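You operate a simulated robot arm through the tools that you are given. There is no shell and no other tool. Be economical: measure what you need, move in short steps, check, and stop when the job is done.

Carry out the task below with a simulated robot arm. There is one attempt and no reset: what you move stays moved.

## Task
Take the wiper and put it in the brown large wooden bowl.
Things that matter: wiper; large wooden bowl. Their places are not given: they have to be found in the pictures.

Only the result counts: the job must be done as asked and must still hold three seconds after the hand-in. Knocking over, shifting, dropping, spilling or breaking anything else fails it.

## Robot
A 6-joint arm with a two-finger parallel gripper, fixed in place. Base frame: the origin is at the foot of the arm, x ahead of it, y to its left, z up; the work surface is at about z = 750. Readings come in mm, rad, newtons and seconds.
With the tool pointing down near the work surface it reaches from about 300 to 740 mm from the base axis. Its first joint turns from -1.152 to 1.152 rad. Payload 2.45 kg.
The tool frame sits at the grasp point between the pads (the TCP): z along the fingers, y along the line on which they close. The tips reach 24 mm beyond it. The gripper opens to 68 mm. The fingers are 17 mm wide and 10 mm thick; the gripper's body (40 by 70 mm) begins 41 mm behind the TCP.
Orientation is that of the tool frame in the base frame, as a unit quaternion [x, y, z, w]. With the fingers straight down and closing along the base's y, the tool's x points along the base's -x, its y along +y and its z along -z.

## Interface
- The arm moves only by the tool drive_tool. Its arguments are lists of equal length, an entry for each row: "slide": the shift along the base's x, y, z in mm, a list of three; "turn": the turn, a rotation vector about the base's x, y, z in rad, a list of three; "fingers": the finger opening in mm, from 0 to 68. In form: {"slide": [[x, y, z], ...], "turn": [[wx, wy, wz], ...], "fingers": [fingers, ...]}. A call has 1 to 8 rows; each row is the pose to reach, as a shift and turn from the pose commanded when the call began. A row lasts 0.2 s, in which the tool goes at most 50 mm and 0.15 rad; a call with a longer step from one row to the next is refused whole, and so is a gripper value outside its range. A pose out of reach is approached as far as the arm can. The call stops where the force on the tool passes 40 N (or 10 N more than at its start, if that is more) or the arm is blocked; 0.2 s more then pass. Each finger travels about 108 mm/s and halts on what it meets, pressing with about 38 N; the grip force reading is that of the motor and also rises with nothing between the fingers. The clock runs only during rows and for 0.2 s after the last one: add rows that repeat a pose to give the fingers time. It gives the time, the measured TCP pose, the force on the tool (base axes), the opening and the grip force at its end, in the units of the frame above (readings bear some noise).
- Cameras (640 x 400 px; columns grow to the right, rows downward): "scene" is fixed at [151.6, 405.1, 1458.8]; the picture's right is [-0.88, -0.48, 0.00], its down [-0.30, 0.54, -0.78] and it looks along [0.37, -0.69, -0.62] (base axes); focal length 357 px, centre (320, 200). "wrist" rides on the gripper at [84, 11, -75] in the tool frame; the picture's right is [-0.13, 0.99, 0.00], its down [-0.60, -0.08, -0.79] and it looks along [-0.79, -0.10, 0.61] (tool axes); focal length 251 px, centre (320, 200).
- grab_frame(camera): a new picture of that camera. The clock stands still meanwhile.
- pixel_to_xyz(camera, pixels): for up to 12 pixels [column, row] of the newest picture of that camera ("zoom" is the newest enlarged one), the place [x, y, z] in the base frame of the surface seen there, good to about 2 mm. The clock stands still meanwhile.
- enlarge(camera, box): a new picture of the part [left, top, right, bottom] of that camera's present view, enlarged. The clock stands still meanwhile.
- job_done(): hands the job in; it is judged then, once.

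Keep the steps short. Do not move on a guess: measure, check each grasp and each placing, and mend mistakes. In all there are 60 turns and 26 pictures (those below and enlarged ones count). Leave the gripper open and the arm clear of the work at the hand-in unless told otherwise, and finish with a single line.

The tools are called after "Request:" as a command line: name --argument value ..., lists and objects as JSON in quotes. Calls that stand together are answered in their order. drive_tool: Moves the arm, as the interface text tells. Its arguments: {"type":"object","properties":{"slide":{"type":"array","items":{"type":"array","items":{"type":"number"}}},"turn":{"type":"array","items":{"type":"array","items":{"type":"number"}}},"fingers":{"type":"array","items":{"type":"number"}}},"required":["slide","turn","fingers"]} The other tools are called the same way: grab_frame (camera) takes a picture; pixel_to_xyz (camera, pixels) gives the place of the surface under pixels of a picture; enlarge (camera, box) takes an enlarged picture of a part of a camera's view; job_done () hands the job in.

At the start:

```text
time_s: 0.0
ee_pos: [365.7, -261.8, 1095.6]
tool_rot: [0.0, 1.0, 0.0, 0.0]
contact_force: [0.6, -0.8, 0.0]
finger_gap: 67.7
grasp_force: 0.0
```

scene: 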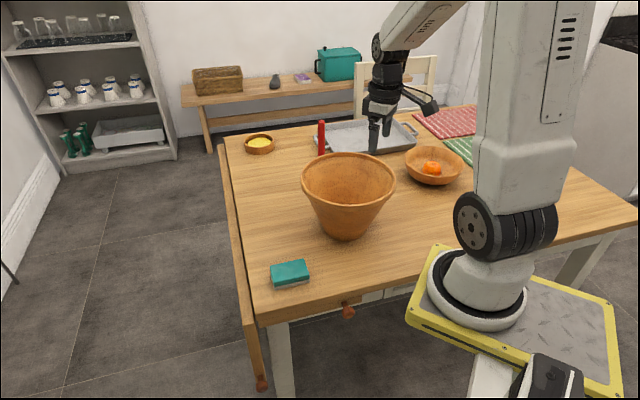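
wrist: 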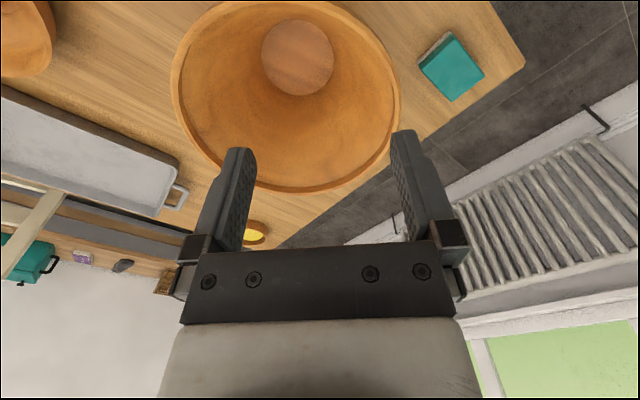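

The teal sponge-like block at (290,273) looks like the wiper, and the tall brown bowl is at (347,195). I'll enlarge the scene and measure both.

Request:
enlarge --camera "scene" --box '[220, 110, 460, 310]'

Request:
pixel_to_xyz --camera "scene" --pixels '[[271, 267], [305, 262], [309, 274], [275, 282], [290, 270], [303, 178], [396, 182], [349, 153], [347, 207], [345, 170], [322, 123], [265, 300]]'

Request:
pixel_to_xyz --camera "wrist" --pixels '[[421, 62], [451, 36], [482, 72], [452, 99], [450, 67], [175, 90], [398, 95], [297, 57], [285, 190], [284, 3]]'

```text
2.00 times, centred on (340, 210) of scene
```

zoom: 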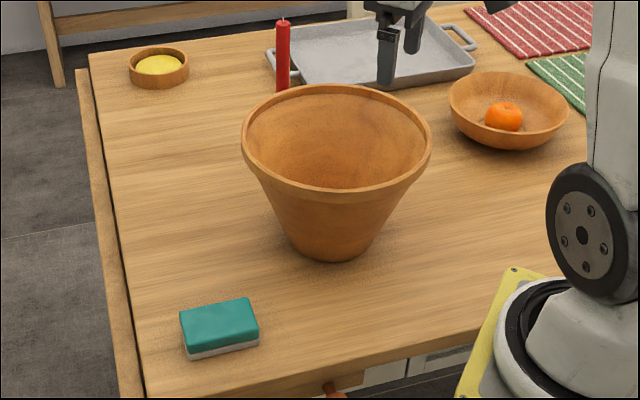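

```text
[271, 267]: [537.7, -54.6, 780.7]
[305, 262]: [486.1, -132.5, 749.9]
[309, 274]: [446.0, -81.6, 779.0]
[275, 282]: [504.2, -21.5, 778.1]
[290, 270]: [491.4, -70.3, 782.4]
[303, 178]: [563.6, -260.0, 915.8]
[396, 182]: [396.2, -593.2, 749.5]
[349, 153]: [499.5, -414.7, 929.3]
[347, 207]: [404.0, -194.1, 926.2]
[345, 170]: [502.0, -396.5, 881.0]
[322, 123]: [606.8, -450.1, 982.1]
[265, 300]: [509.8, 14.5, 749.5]
```

```text
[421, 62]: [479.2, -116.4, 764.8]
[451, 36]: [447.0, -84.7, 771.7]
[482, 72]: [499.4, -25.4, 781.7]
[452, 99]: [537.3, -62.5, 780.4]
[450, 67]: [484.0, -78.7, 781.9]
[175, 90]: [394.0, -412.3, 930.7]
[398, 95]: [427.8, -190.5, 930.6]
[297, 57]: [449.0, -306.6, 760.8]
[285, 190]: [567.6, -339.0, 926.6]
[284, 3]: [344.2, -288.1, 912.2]
```

The wiper is centred near (491,-70) with its top at z≈782. Its short side of about 54 mm runs along (-0.69,0.72). The bowl is centred near (455,-305), with its rim at 930. I'll move above the wiper at the current height and turn 0.75 rad.

Request:
drive_tool --slide '[[20, 32, 0], [41, 64, 0], [62, 96, 0], [83, 128, 0], [104, 160, 0], [125, 192, 0], [125, 192, 0]]' --turn '[[0, 0, 0.125], [0, 0, 0.25], [0, 0, 0.375], [0, 0, 0.5], [0, 0, 0.625], [0, 0, 0.75], [0, 0, 0.75]]' --fingers '[68, 68, 68, 68, 68, 68, 68]'

Request:
enlarge --camera "scene" --box '[250, 245, 330, 295]'

Request:
grab_frame --camera "wrist"

```text
time_s: 1.6
ee_pos: [490.1, -67.8, 1097.3]
tool_rot: [-0.367, 0.93, 0.0, 0.0]
contact_force: [-0.7, 0.1, -0.2]
finger_gap: 68.3
grasp_force: 0.1
```

```text
8.00 times, centred on (290, 270) of scene
```

zoom: 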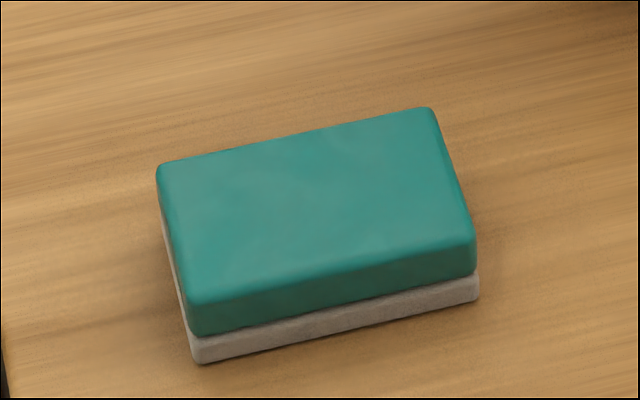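

```text
21 pictures are left
```

wrist: 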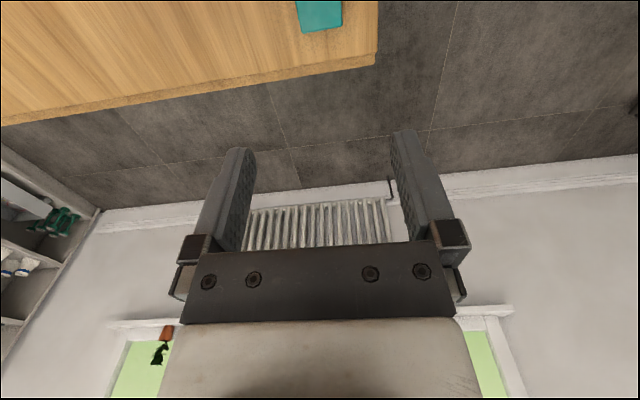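

The wiper shows clearly in the enlarged view, so I'll measure points along its edges and sides to get centre, angle and width.

Request:
pixel_to_xyz --camera "zoom" --pixels '[[166, 178], [426, 114], [464, 232], [200, 295], [230, 156], [370, 125], [260, 315], [420, 275], [270, 336], [420, 302], [320, 205], [330, 360]]'

```text
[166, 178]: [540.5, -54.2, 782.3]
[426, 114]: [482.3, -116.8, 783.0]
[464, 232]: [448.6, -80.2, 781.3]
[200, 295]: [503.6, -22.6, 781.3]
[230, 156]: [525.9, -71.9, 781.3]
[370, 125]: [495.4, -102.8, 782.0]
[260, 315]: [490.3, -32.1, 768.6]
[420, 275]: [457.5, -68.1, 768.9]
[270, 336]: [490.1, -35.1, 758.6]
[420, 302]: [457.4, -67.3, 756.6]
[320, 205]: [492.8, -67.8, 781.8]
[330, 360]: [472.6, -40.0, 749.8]
```

The wiper's centre is (493.6,-68), its long axis is at 47° and it is about 55 mm wide. I'll correct by (+3,+1) and +0.07 rad, and lower to z≈850.

Request:
drive_tool --slide '[[3, 1, -40], [3, 1, -80], [3, 1, -120], [3, 1, -160], [3, 1, -200], [3, 1, -240], [3, 1, -240]]' --turn '[[0, 0, 0.07], [0, 0, 0.07], [0, 0, 0.07], [0, 0, 0.07], [0, 0, 0.07], [0, 0, 0.07], [0, 0, 0.07]]' --fingers '[68, 68, 68, 68, 68, 68, 68]'

Request:
grab_frame --camera "wrist"

Request:
enlarge --camera "scene" --box '[210, 195, 370, 295]'

```text
time_s: 3.2
ee_pos: [493.7, -68.3, 859.0]
tool_rot: [-0.399, 0.917, 0.001, 0.0]
contact_force: [-0.3, -0.5, -0.1]
finger_gap: 68.0
grasp_force: 0.1
```

```text
20 pictures are left
```

wrist: 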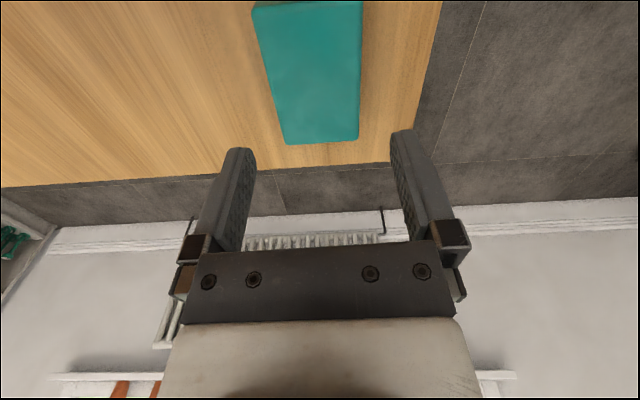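

```text
4.00 times, centred on (290, 245) of scene
```

zoom: 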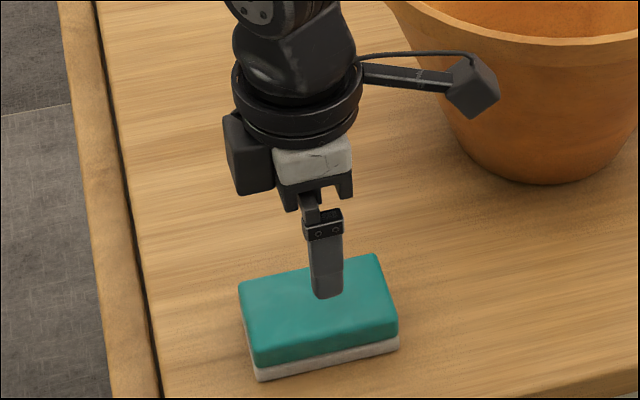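

The arm is aligned. I'll re-check the wiper's edges in the wrist picture before going down.

Request:
pixel_to_xyz --camera "wrist" --pixels '[[264, 50], [276, 100], [359, 50], [357, 100], [287, 140], [356, 137], [312, 70]]'

```text
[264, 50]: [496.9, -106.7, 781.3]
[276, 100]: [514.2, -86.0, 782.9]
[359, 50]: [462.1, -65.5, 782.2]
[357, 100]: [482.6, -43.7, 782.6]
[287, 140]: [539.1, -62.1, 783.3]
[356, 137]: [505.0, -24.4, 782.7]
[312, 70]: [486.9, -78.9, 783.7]
```

The sides sit within about 1 mm of symmetric around the TCP. I'll go down to z≈779, slowing at the end.

Request:
drive_tool --slide '[[0, 0, -25], [0, 0, -45], [0, 0, -60], [0, 0, -70], [0, 0, -76], [0, 0, -79], [0, 0, -79]]' --turn '[[0, 0, 0], [0, 0, 0], [0, 0, 0], [0, 0, 0], [0, 0, 0], [0, 0, 0], [0, 0, 0]]' --fingers '[68, 68, 68, 68, 68, 68, 68]'

```text
time_s: 4.8
ee_pos: [494.1, -69.9, 777.4]
tool_rot: [-0.398, 0.917, 0.001, -0.001]
contact_force: [-0.2, 0.3, 0.0]
finger_gap: 68.5
grasp_force: 0.0
```

There was no contact on the way down. Next I'll close on the wiper.

Request:
drive_tool --slide '[[0, 0, 0], [0, 0, 0], [0, 0, 0], [0, 0, 0]]' --turn '[[0, 0, 0], [0, 0, 0], [0, 0, 0], [0, 0, 0]]' --fingers '[45, 40, 40, 40]'

```text
time_s: 5.8
ee_pos: [494.4, -69.2, 776.4]
tool_rot: [-0.399, 0.917, 0.0, -0.001]
contact_force: [0.6, -0.2, 0.9]
finger_gap: 57.6
grasp_force: 38.9
```

The fingers stopped at 57.6 mm with 39 N, so they are on the wiper. I'll lift it straight up to about z 1050, then look.

Request:
drive_tool --slide '[[0, 0, 15], [0, 0, 50], [0, 0, 95], [0, 0, 140], [0, 0, 185], [0, 0, 230], [0, 0, 270], [0, 0, 270]]' --turn '[[0, 0, 0], [0, 0, 0], [0, 0, 0], [0, 0, 0], [0, 0, 0], [0, 0, 0], [0, 0, 0], [0, 0, 0]]' --fingers '[40, 40, 40, 40, 40, 40, 40, 40]'

Request:
grab_frame --camera "scene"

Request:
pixel_to_xyz --camera "scene" --pixels '[[305, 180], [392, 177], [385, 170], [312, 168], [347, 211], [350, 154], [352, 190]]'

```text
time_s: 7.6
ee_pos: [493.1, -65.9, 1047.4]
tool_rot: [-0.398, 0.918, 0.0, 0.0]
contact_force: [0.6, -0.5, -0.9]
finger_gap: 40.2
grasp_force: 0.1
```

```text
18 pictures are left
```

scene: 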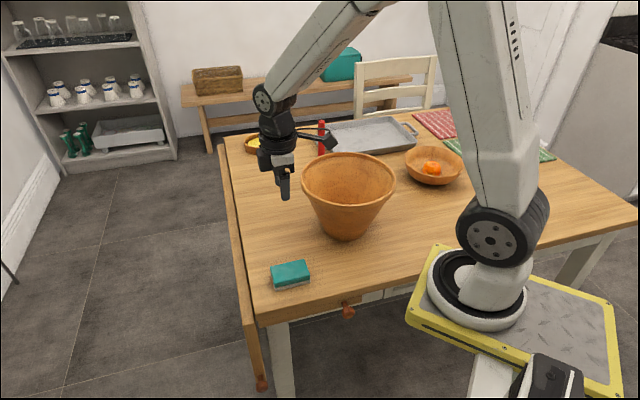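

```text
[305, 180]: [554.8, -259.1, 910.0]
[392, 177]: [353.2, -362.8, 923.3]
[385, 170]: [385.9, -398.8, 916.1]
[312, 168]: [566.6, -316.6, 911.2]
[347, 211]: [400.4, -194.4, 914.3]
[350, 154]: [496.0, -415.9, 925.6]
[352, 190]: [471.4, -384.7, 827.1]
```

The gap closed to 40.2 mm with no force, and the scene shows the wiper still on the table at (290,273). The grip slipped, so I'll re-measure the wiper before trying again.

Request:
enlarge --camera "scene" --box '[250, 245, 330, 295]'

Request:
pixel_to_xyz --camera "zoom" --pixels '[[166, 178], [426, 114], [464, 232], [200, 295], [230, 158], [370, 127], [260, 315], [420, 275], [270, 336], [420, 302], [320, 205], [330, 318]]'

```text
8.00 times, centred on (290, 270) of scene
```

zoom: 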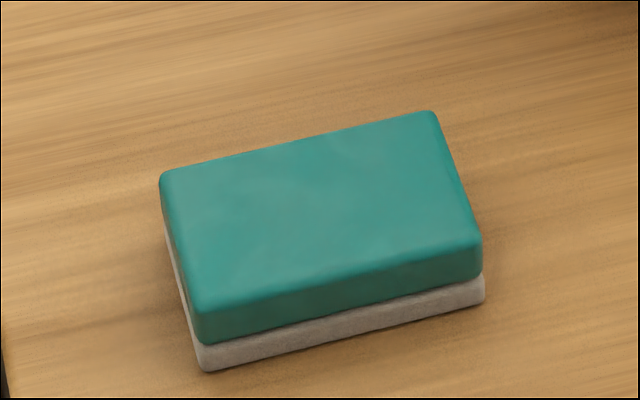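

```text
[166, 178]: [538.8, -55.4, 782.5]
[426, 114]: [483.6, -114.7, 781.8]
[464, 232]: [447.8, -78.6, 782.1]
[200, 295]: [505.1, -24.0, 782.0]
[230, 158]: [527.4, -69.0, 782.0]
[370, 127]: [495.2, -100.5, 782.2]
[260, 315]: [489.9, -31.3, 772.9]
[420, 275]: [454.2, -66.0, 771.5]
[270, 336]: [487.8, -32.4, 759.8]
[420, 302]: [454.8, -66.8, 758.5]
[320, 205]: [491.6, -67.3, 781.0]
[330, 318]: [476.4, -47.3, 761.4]
```

The wiper moved only about 2 mm, to a centre of about (492,-66.5), and its angle is unchanged. I'll go down again with that correction and about 1.5 mm deeper, close fully, and lift slowly.

Request:
drive_tool --slide '[[-1.5, 2, -49], [-1.5, 2, -98], [-1.5, 2, -147], [-1.5, 2, -195], [-1.5, 2, -235], [-1.5, 2, -260], [-1.5, 2, -270], [-1.5, 2, -271.5]]' --turn '[[0, 0, 0], [0, 0, 0], [0, 0, 0], [0, 0, 0], [0, 0, 0], [0, 0, 0], [0, 0, 0], [0, 0, 0]]' --fingers '[68, 68, 68, 68, 68, 68, 68, 68]'

Request:
enlarge --camera "scene" --box '[242, 225, 338, 285]'

```text
time_s: 9.4
ee_pos: [491.7, -66.2, 774.8]
tool_rot: [-0.399, 0.917, -0.001, -0.001]
contact_force: [-0.9, 0.4, -0.6]
finger_gap: 68.2
grasp_force: 0.1
```

```text
6.67 times, centred on (290, 255) of scene
```

zoom: 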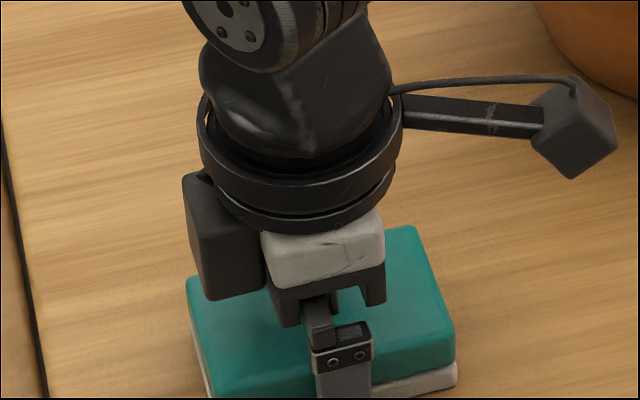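

The fingers straddle the wiper. I'll close fully, let the grip settle, and read it.

Request:
drive_tool --slide '[[0, 0, 0], [0, 0, 0], [0, 0, 0], [0, 0, 0], [0, 0, 0], [0, 0, 0]]' --turn '[[0, 0, 0], [0, 0, 0], [0, 0, 0], [0, 0, 0], [0, 0, 0], [0, 0, 0]]' --fingers '[50, 30, 10, 0, 0, 0]'

Request:
drive_tool --slide '[[0, 0, 1], [0, 0, 2], [0, 0, 4], [0, 0, 6], [0, 0, 8], [0, 0, 10]]' --turn '[[0, 0, 0], [0, 0, 0], [0, 0, 0], [0, 0, 0], [0, 0, 0], [0, 0, 0]]' --fingers '[0, 0, 0, 0, 0, 0]'

Request:
enlarge --camera "scene" --box '[242, 235, 338, 295]'

```text
time_s: 10.8
ee_pos: [491.9, -67.1, 775.7]
tool_rot: [-0.399, 0.917, 0.0, 0.001]
contact_force: [0.0, 0.0, 0.1]
finger_gap: 57.4
grasp_force: 38.3
```

```text
time_s: 12.2
ee_pos: [492.7, -64.9, 785.8]
tool_rot: [-0.399, 0.917, 0.0, 0.0]
contact_force: [-0.2, -0.9, -1.1]
finger_gap: 57.5
grasp_force: 38.0
```

```text
6.67 times, centred on (290, 265) of scene
```

zoom: 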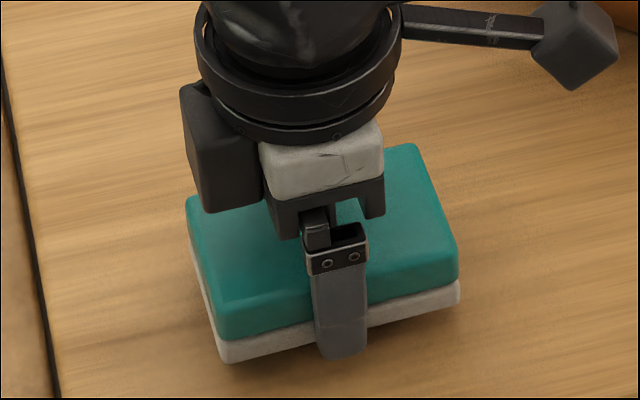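

The wiper is now about 10 mm off the table, firmly held at 57.5 mm and 38 N. I'll keep lifting gently and watch the gap.

Request:
drive_tool --slide '[[0, 0, 3], [0, 0, 8], [0, 0, 14], [0, 0, 20], [0, 0, 26], [0, 0, 32], [0, 0, 37], [0, 0, 40]]' --turn '[[0, 0, 0], [0, 0, 0], [0, 0, 0], [0, 0, 0], [0, 0, 0], [0, 0, 0], [0, 0, 0], [0, 0, 0]]' --fingers '[0, 0, 0, 0, 0, 0, 0, 0]'

Request:
enlarge --camera "scene" --box '[242, 215, 338, 275]'

```text
time_s: 14.0
ee_pos: [492.8, -66.6, 825.3]
tool_rot: [-0.398, 0.917, 0.0, 0.0]
contact_force: [-0.1, -0.3, -1.0]
finger_gap: 57.4
grasp_force: 37.6
```

```text
6.67 times, centred on (290, 245) of scene
```

zoom: 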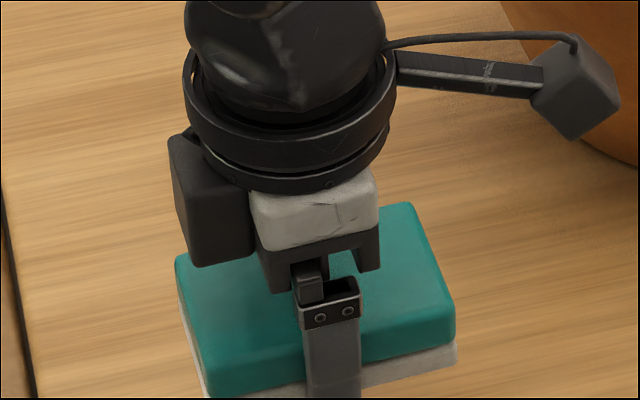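

There's no slip. I'll continue up at a moderate pace.

Request:
drive_tool --slide '[[0, 0, 5], [0, 0, 15], [0, 0, 28], [0, 0, 42], [0, 0, 56], [0, 0, 70], [0, 0, 81], [0, 0, 88]]' --turn '[[0, 0, 0], [0, 0, 0], [0, 0, 0], [0, 0, 0], [0, 0, 0], [0, 0, 0], [0, 0, 0], [0, 0, 0]]' --fingers '[0, 0, 0, 0, 0, 0, 0, 0]'

Request:
drive_tool --slide '[[0, 0, 5], [0, 0, 15], [0, 0, 28], [0, 0, 42], [0, 0, 56], [0, 0, 70], [0, 0, 81], [0, 0, 88]]' --turn '[[0, 0, 0], [0, 0, 0], [0, 0, 0], [0, 0, 0], [0, 0, 0], [0, 0, 0], [0, 0, 0], [0, 0, 0]]' --fingers '[0, 0, 0, 0, 0, 0, 0, 0]'

Request:
grab_frame --camera "scene"

```text
time_s: 15.8
ee_pos: [492.1, -66.4, 914.1]
tool_rot: [-0.399, 0.917, 0.0, 0.0]
contact_force: [0.4, 0.7, -0.7]
finger_gap: 57.7
grasp_force: 37.8
```

```text
time_s: 17.6
ee_pos: [491.8, -66.5, 1001.4]
tool_rot: [-0.399, 0.917, 0.0, 0.0]
contact_force: [-0.8, -0.7, -0.7]
finger_gap: 57.5
grasp_force: 37.7
```

```text
13 pictures are left
```

scene: 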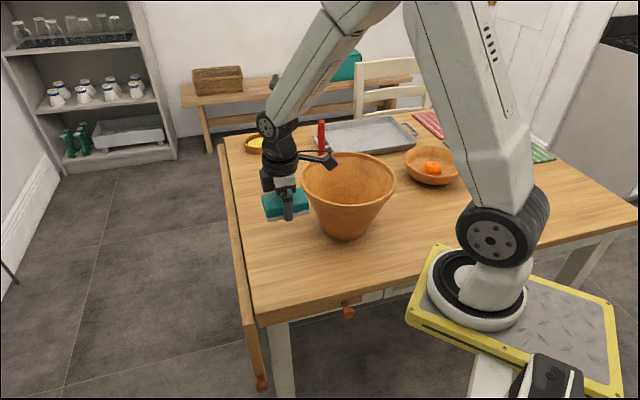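

The wiper is held securely at z≈1000, above the rim at 930. Next I'll carry it over the bowl to about (463,-295), a bit off centre so the wrist camera has room.

Request:
drive_tool --slide '[[0, -4, 8], [-1, -14, 16], [-4, -28, 20], [-7, -46, 20], [-9, -66, 20], [-12, -86, 20], [-14, -104, 20], [-15, -114, 20]]' --turn '[[0, 0, 0], [0, 0, 0], [0, 0, 0], [0, 0, 0], [0, 0, 0], [0, 0, 0], [0, 0, 0], [0, 0, 0]]' --fingers '[0, 0, 0, 0, 0, 0, 0, 0]'

Request:
drive_tool --slide '[[0, -5, 0], [-2, -16, 0], [-4, -32, 0], [-6, -50, 0], [-9, -70, 0], [-11, -90, 0], [-13, -106, 0], [-14, -114, 0]]' --turn '[[0, 0, 0], [0, 0, 0], [0, 0, 0], [0, 0, 0], [0, 0, 0], [0, 0, 0], [0, 0, 0], [0, 0, 0]]' --fingers '[0, 0, 0, 0, 0, 0, 0, 0]'

Request:
enlarge --camera "scene" --box '[250, 95, 442, 215]'

Request:
grab_frame --camera "wrist"

```text
time_s: 19.4
ee_pos: [477.1, -179.6, 1021.7]
tool_rot: [-0.399, 0.917, -0.001, 0.001]
contact_force: [0.4, -0.6, -1.6]
finger_gap: 57.6
grasp_force: 37.9
```

```text
time_s: 21.2
ee_pos: [464.0, -294.8, 1022.2]
tool_rot: [-0.398, 0.917, 0.0, 0.0]
contact_force: [-1.0, 0.3, 0.2]
finger_gap: 57.6
grasp_force: 38.1
```

```text
3.33 times, centred on (346, 155) of scene
```

zoom: 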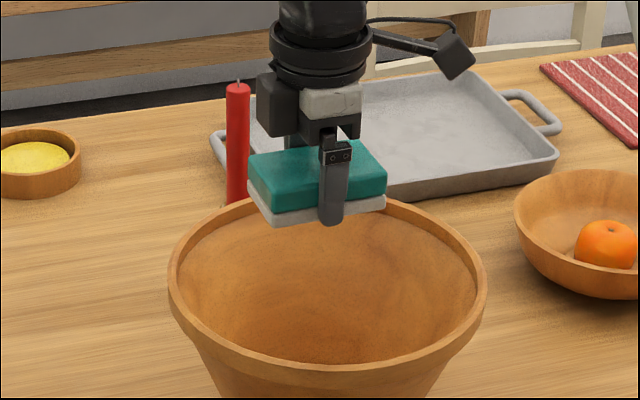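

```text
11 pictures are left
```

wrist: 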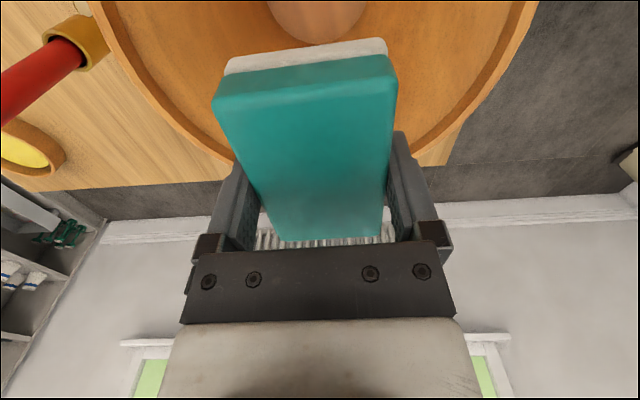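

The wiper is above the bowl. I'll measure the rim and floor from this view before lowering.

Request:
pixel_to_xyz --camera "wrist" --pixels '[[110, 40], [180, 127], [528, 20], [470, 110], [317, 15], [270, 5], [364, 5], [230, 155]]'

Request:
pixel_to_xyz --camera "zoom" --pixels '[[172, 270], [482, 290], [330, 366], [410, 212], [240, 205]]'

```text
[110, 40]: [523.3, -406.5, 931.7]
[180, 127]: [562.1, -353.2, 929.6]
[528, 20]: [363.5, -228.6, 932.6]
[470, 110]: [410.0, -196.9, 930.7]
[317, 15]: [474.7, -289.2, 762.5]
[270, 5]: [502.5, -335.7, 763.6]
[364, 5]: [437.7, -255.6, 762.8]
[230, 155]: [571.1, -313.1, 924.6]
```

```text
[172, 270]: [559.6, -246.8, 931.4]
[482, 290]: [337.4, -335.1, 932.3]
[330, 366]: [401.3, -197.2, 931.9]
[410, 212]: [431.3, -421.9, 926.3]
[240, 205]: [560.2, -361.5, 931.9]
```

The bowl is confirmed: centre about (454,-303), rim radius about 119, floor at z≈763. I'll lower to z≈872 carefully.

Request:
drive_tool --slide '[[0, 0, -8], [0, 0, -24], [0, 0, -46], [0, 0, -70], [0, 0, -95], [0, 0, -120], [0, 0, -140], [0, 0, -150]]' --turn '[[0, 0, 0], [0, 0, 0], [0, 0, 0], [0, 0, 0], [0, 0, 0], [0, 0, 0], [0, 0, 0], [0, 0, 0]]' --fingers '[0, 0, 0, 0, 0, 0, 0, 0]'

Request:
enlarge --camera "scene" --box '[250, 115, 442, 235]'

```text
time_s: 23.0
ee_pos: [462.5, -294.4, 869.4]
tool_rot: [-0.398, 0.917, 0.0, 0.0]
contact_force: [-0.5, 0.3, -1.1]
finger_gap: 57.5
grasp_force: 37.9
```

```text
3.33 times, centred on (346, 175) of scene
```

zoom: 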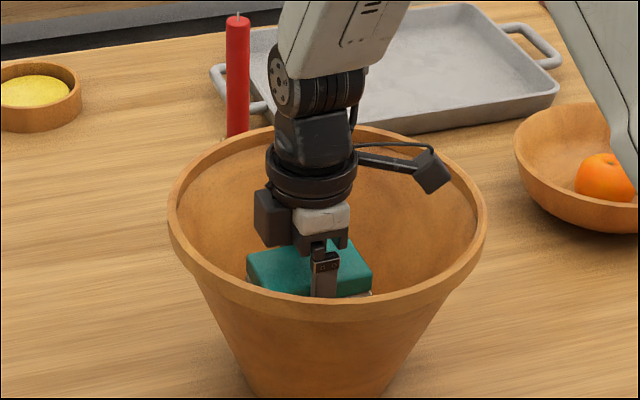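

Everything is inside the bowl with room around it. I'll lower another 25 mm gently to shorten the drop, then open.

Request:
drive_tool --slide '[[-2, -2, -6], [-4, -4, -14], [-4, -4, -22], [-4, -4, -25], [-4, -4, -25]]' --turn '[[0, 0, 0], [0, 0, 0], [0, 0, 0], [0, 0, 0], [0, 0, 0]]' --fingers '[0, 0, 0, 0, 0]'

Request:
drive_tool --slide '[[0, 0, 0], [0, 0, 0], [0, 0, 0], [0, 0, 0]]' --turn '[[0, 0, 0], [0, 0, 0], [0, 0, 0], [0, 0, 0]]' --fingers '[68, 68, 68, 68]'

Request:
grab_frame --camera "wrist"

```text
time_s: 24.2
ee_pos: [458.2, -298.5, 846.9]
tool_rot: [-0.399, 0.917, 0.0, 0.001]
contact_force: [0.0, 0.1, -1.0]
finger_gap: 57.4
grasp_force: 38.0
```

```text
time_s: 25.2
ee_pos: [459.5, -297.2, 847.0]
tool_rot: [-0.399, 0.917, 0.0, 0.0]
contact_force: [-0.2, 0.4, -0.1]
finger_gap: 67.9
grasp_force: 0.1
```

```text
9 pictures are left
```

wrist: 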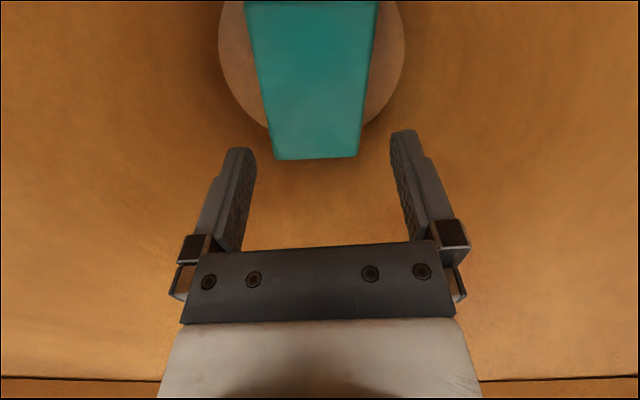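

The wiper has dropped onto the bowl floor and the fingers are clear. I'll go straight up to about z 1110, then check.

Request:
drive_tool --slide '[[0, 0, 15], [0, 0, 45], [0, 0, 85], [0, 0, 130], [0, 0, 175], [0, 0, 220], [0, 0, 260], [0, 0, 260]]' --turn '[[0, 0, 0], [0, 0, 0], [0, 0, 0], [0, 0, 0], [0, 0, 0], [0, 0, 0], [0, 0, 0], [0, 0, 0]]' --fingers '[68, 68, 68, 68, 68, 68, 68, 68]'

Request:
drive_tool --slide '[[-20, 0, 0], [-50, 0, 0], [-80, 0, 0], [-100, 0, 0], [-100, 0, 0]]' --turn '[[0, 0, -0.14], [0, 0, -0.28], [0, 0, -0.42], [0, 0, -0.56], [0, 0, -0.7]]' --fingers '[68, 68, 68, 68, 68]'

Request:
grab_frame --camera "wrist"

Request:
grab_frame --camera "scene"

```text
time_s: 27.0
ee_pos: [456.4, -299.1, 1109.3]
tool_rot: [-0.399, 0.917, 0.0, 0.0]
contact_force: [-0.8, 0.0, -0.7]
finger_gap: 68.0
grasp_force: 0.1
```

```text
time_s: 28.2
ee_pos: [356.9, -298.2, 1107.0]
tool_rot: [-0.058, 0.998, 0.0, -0.001]
contact_force: [0.3, -0.2, -1.0]
finger_gap: 68.0
grasp_force: 0.0
```

```text
8 pictures are left
```

wrist: 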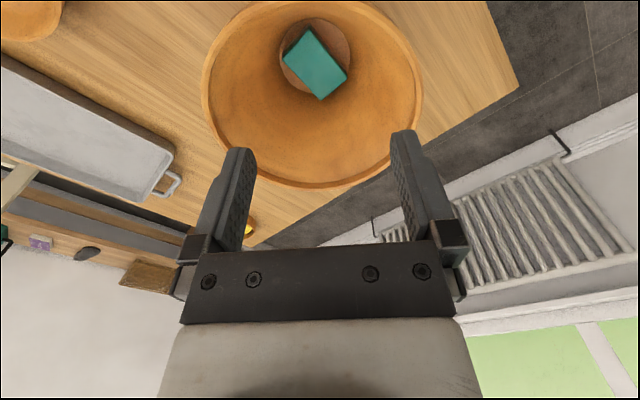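

```text
7 pictures are left
```

scene: 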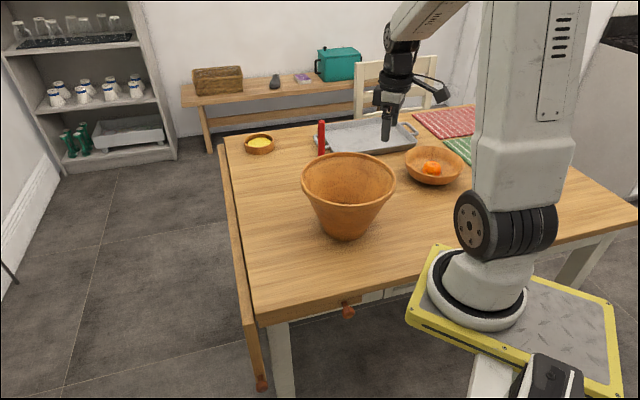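

The wrist picture shows the wiper lying on the bowl floor at (315,63). Nothing else has moved, the gripper is open and the arm is clear, so I'm handing in.

Request:
job_done

```text
The job is handed in.
```

The wiper is lying on the floor of the large brown wooden bowl, nothing else was moved, and the gripper is open with the arm clear; the first grasp slipped, the second held.
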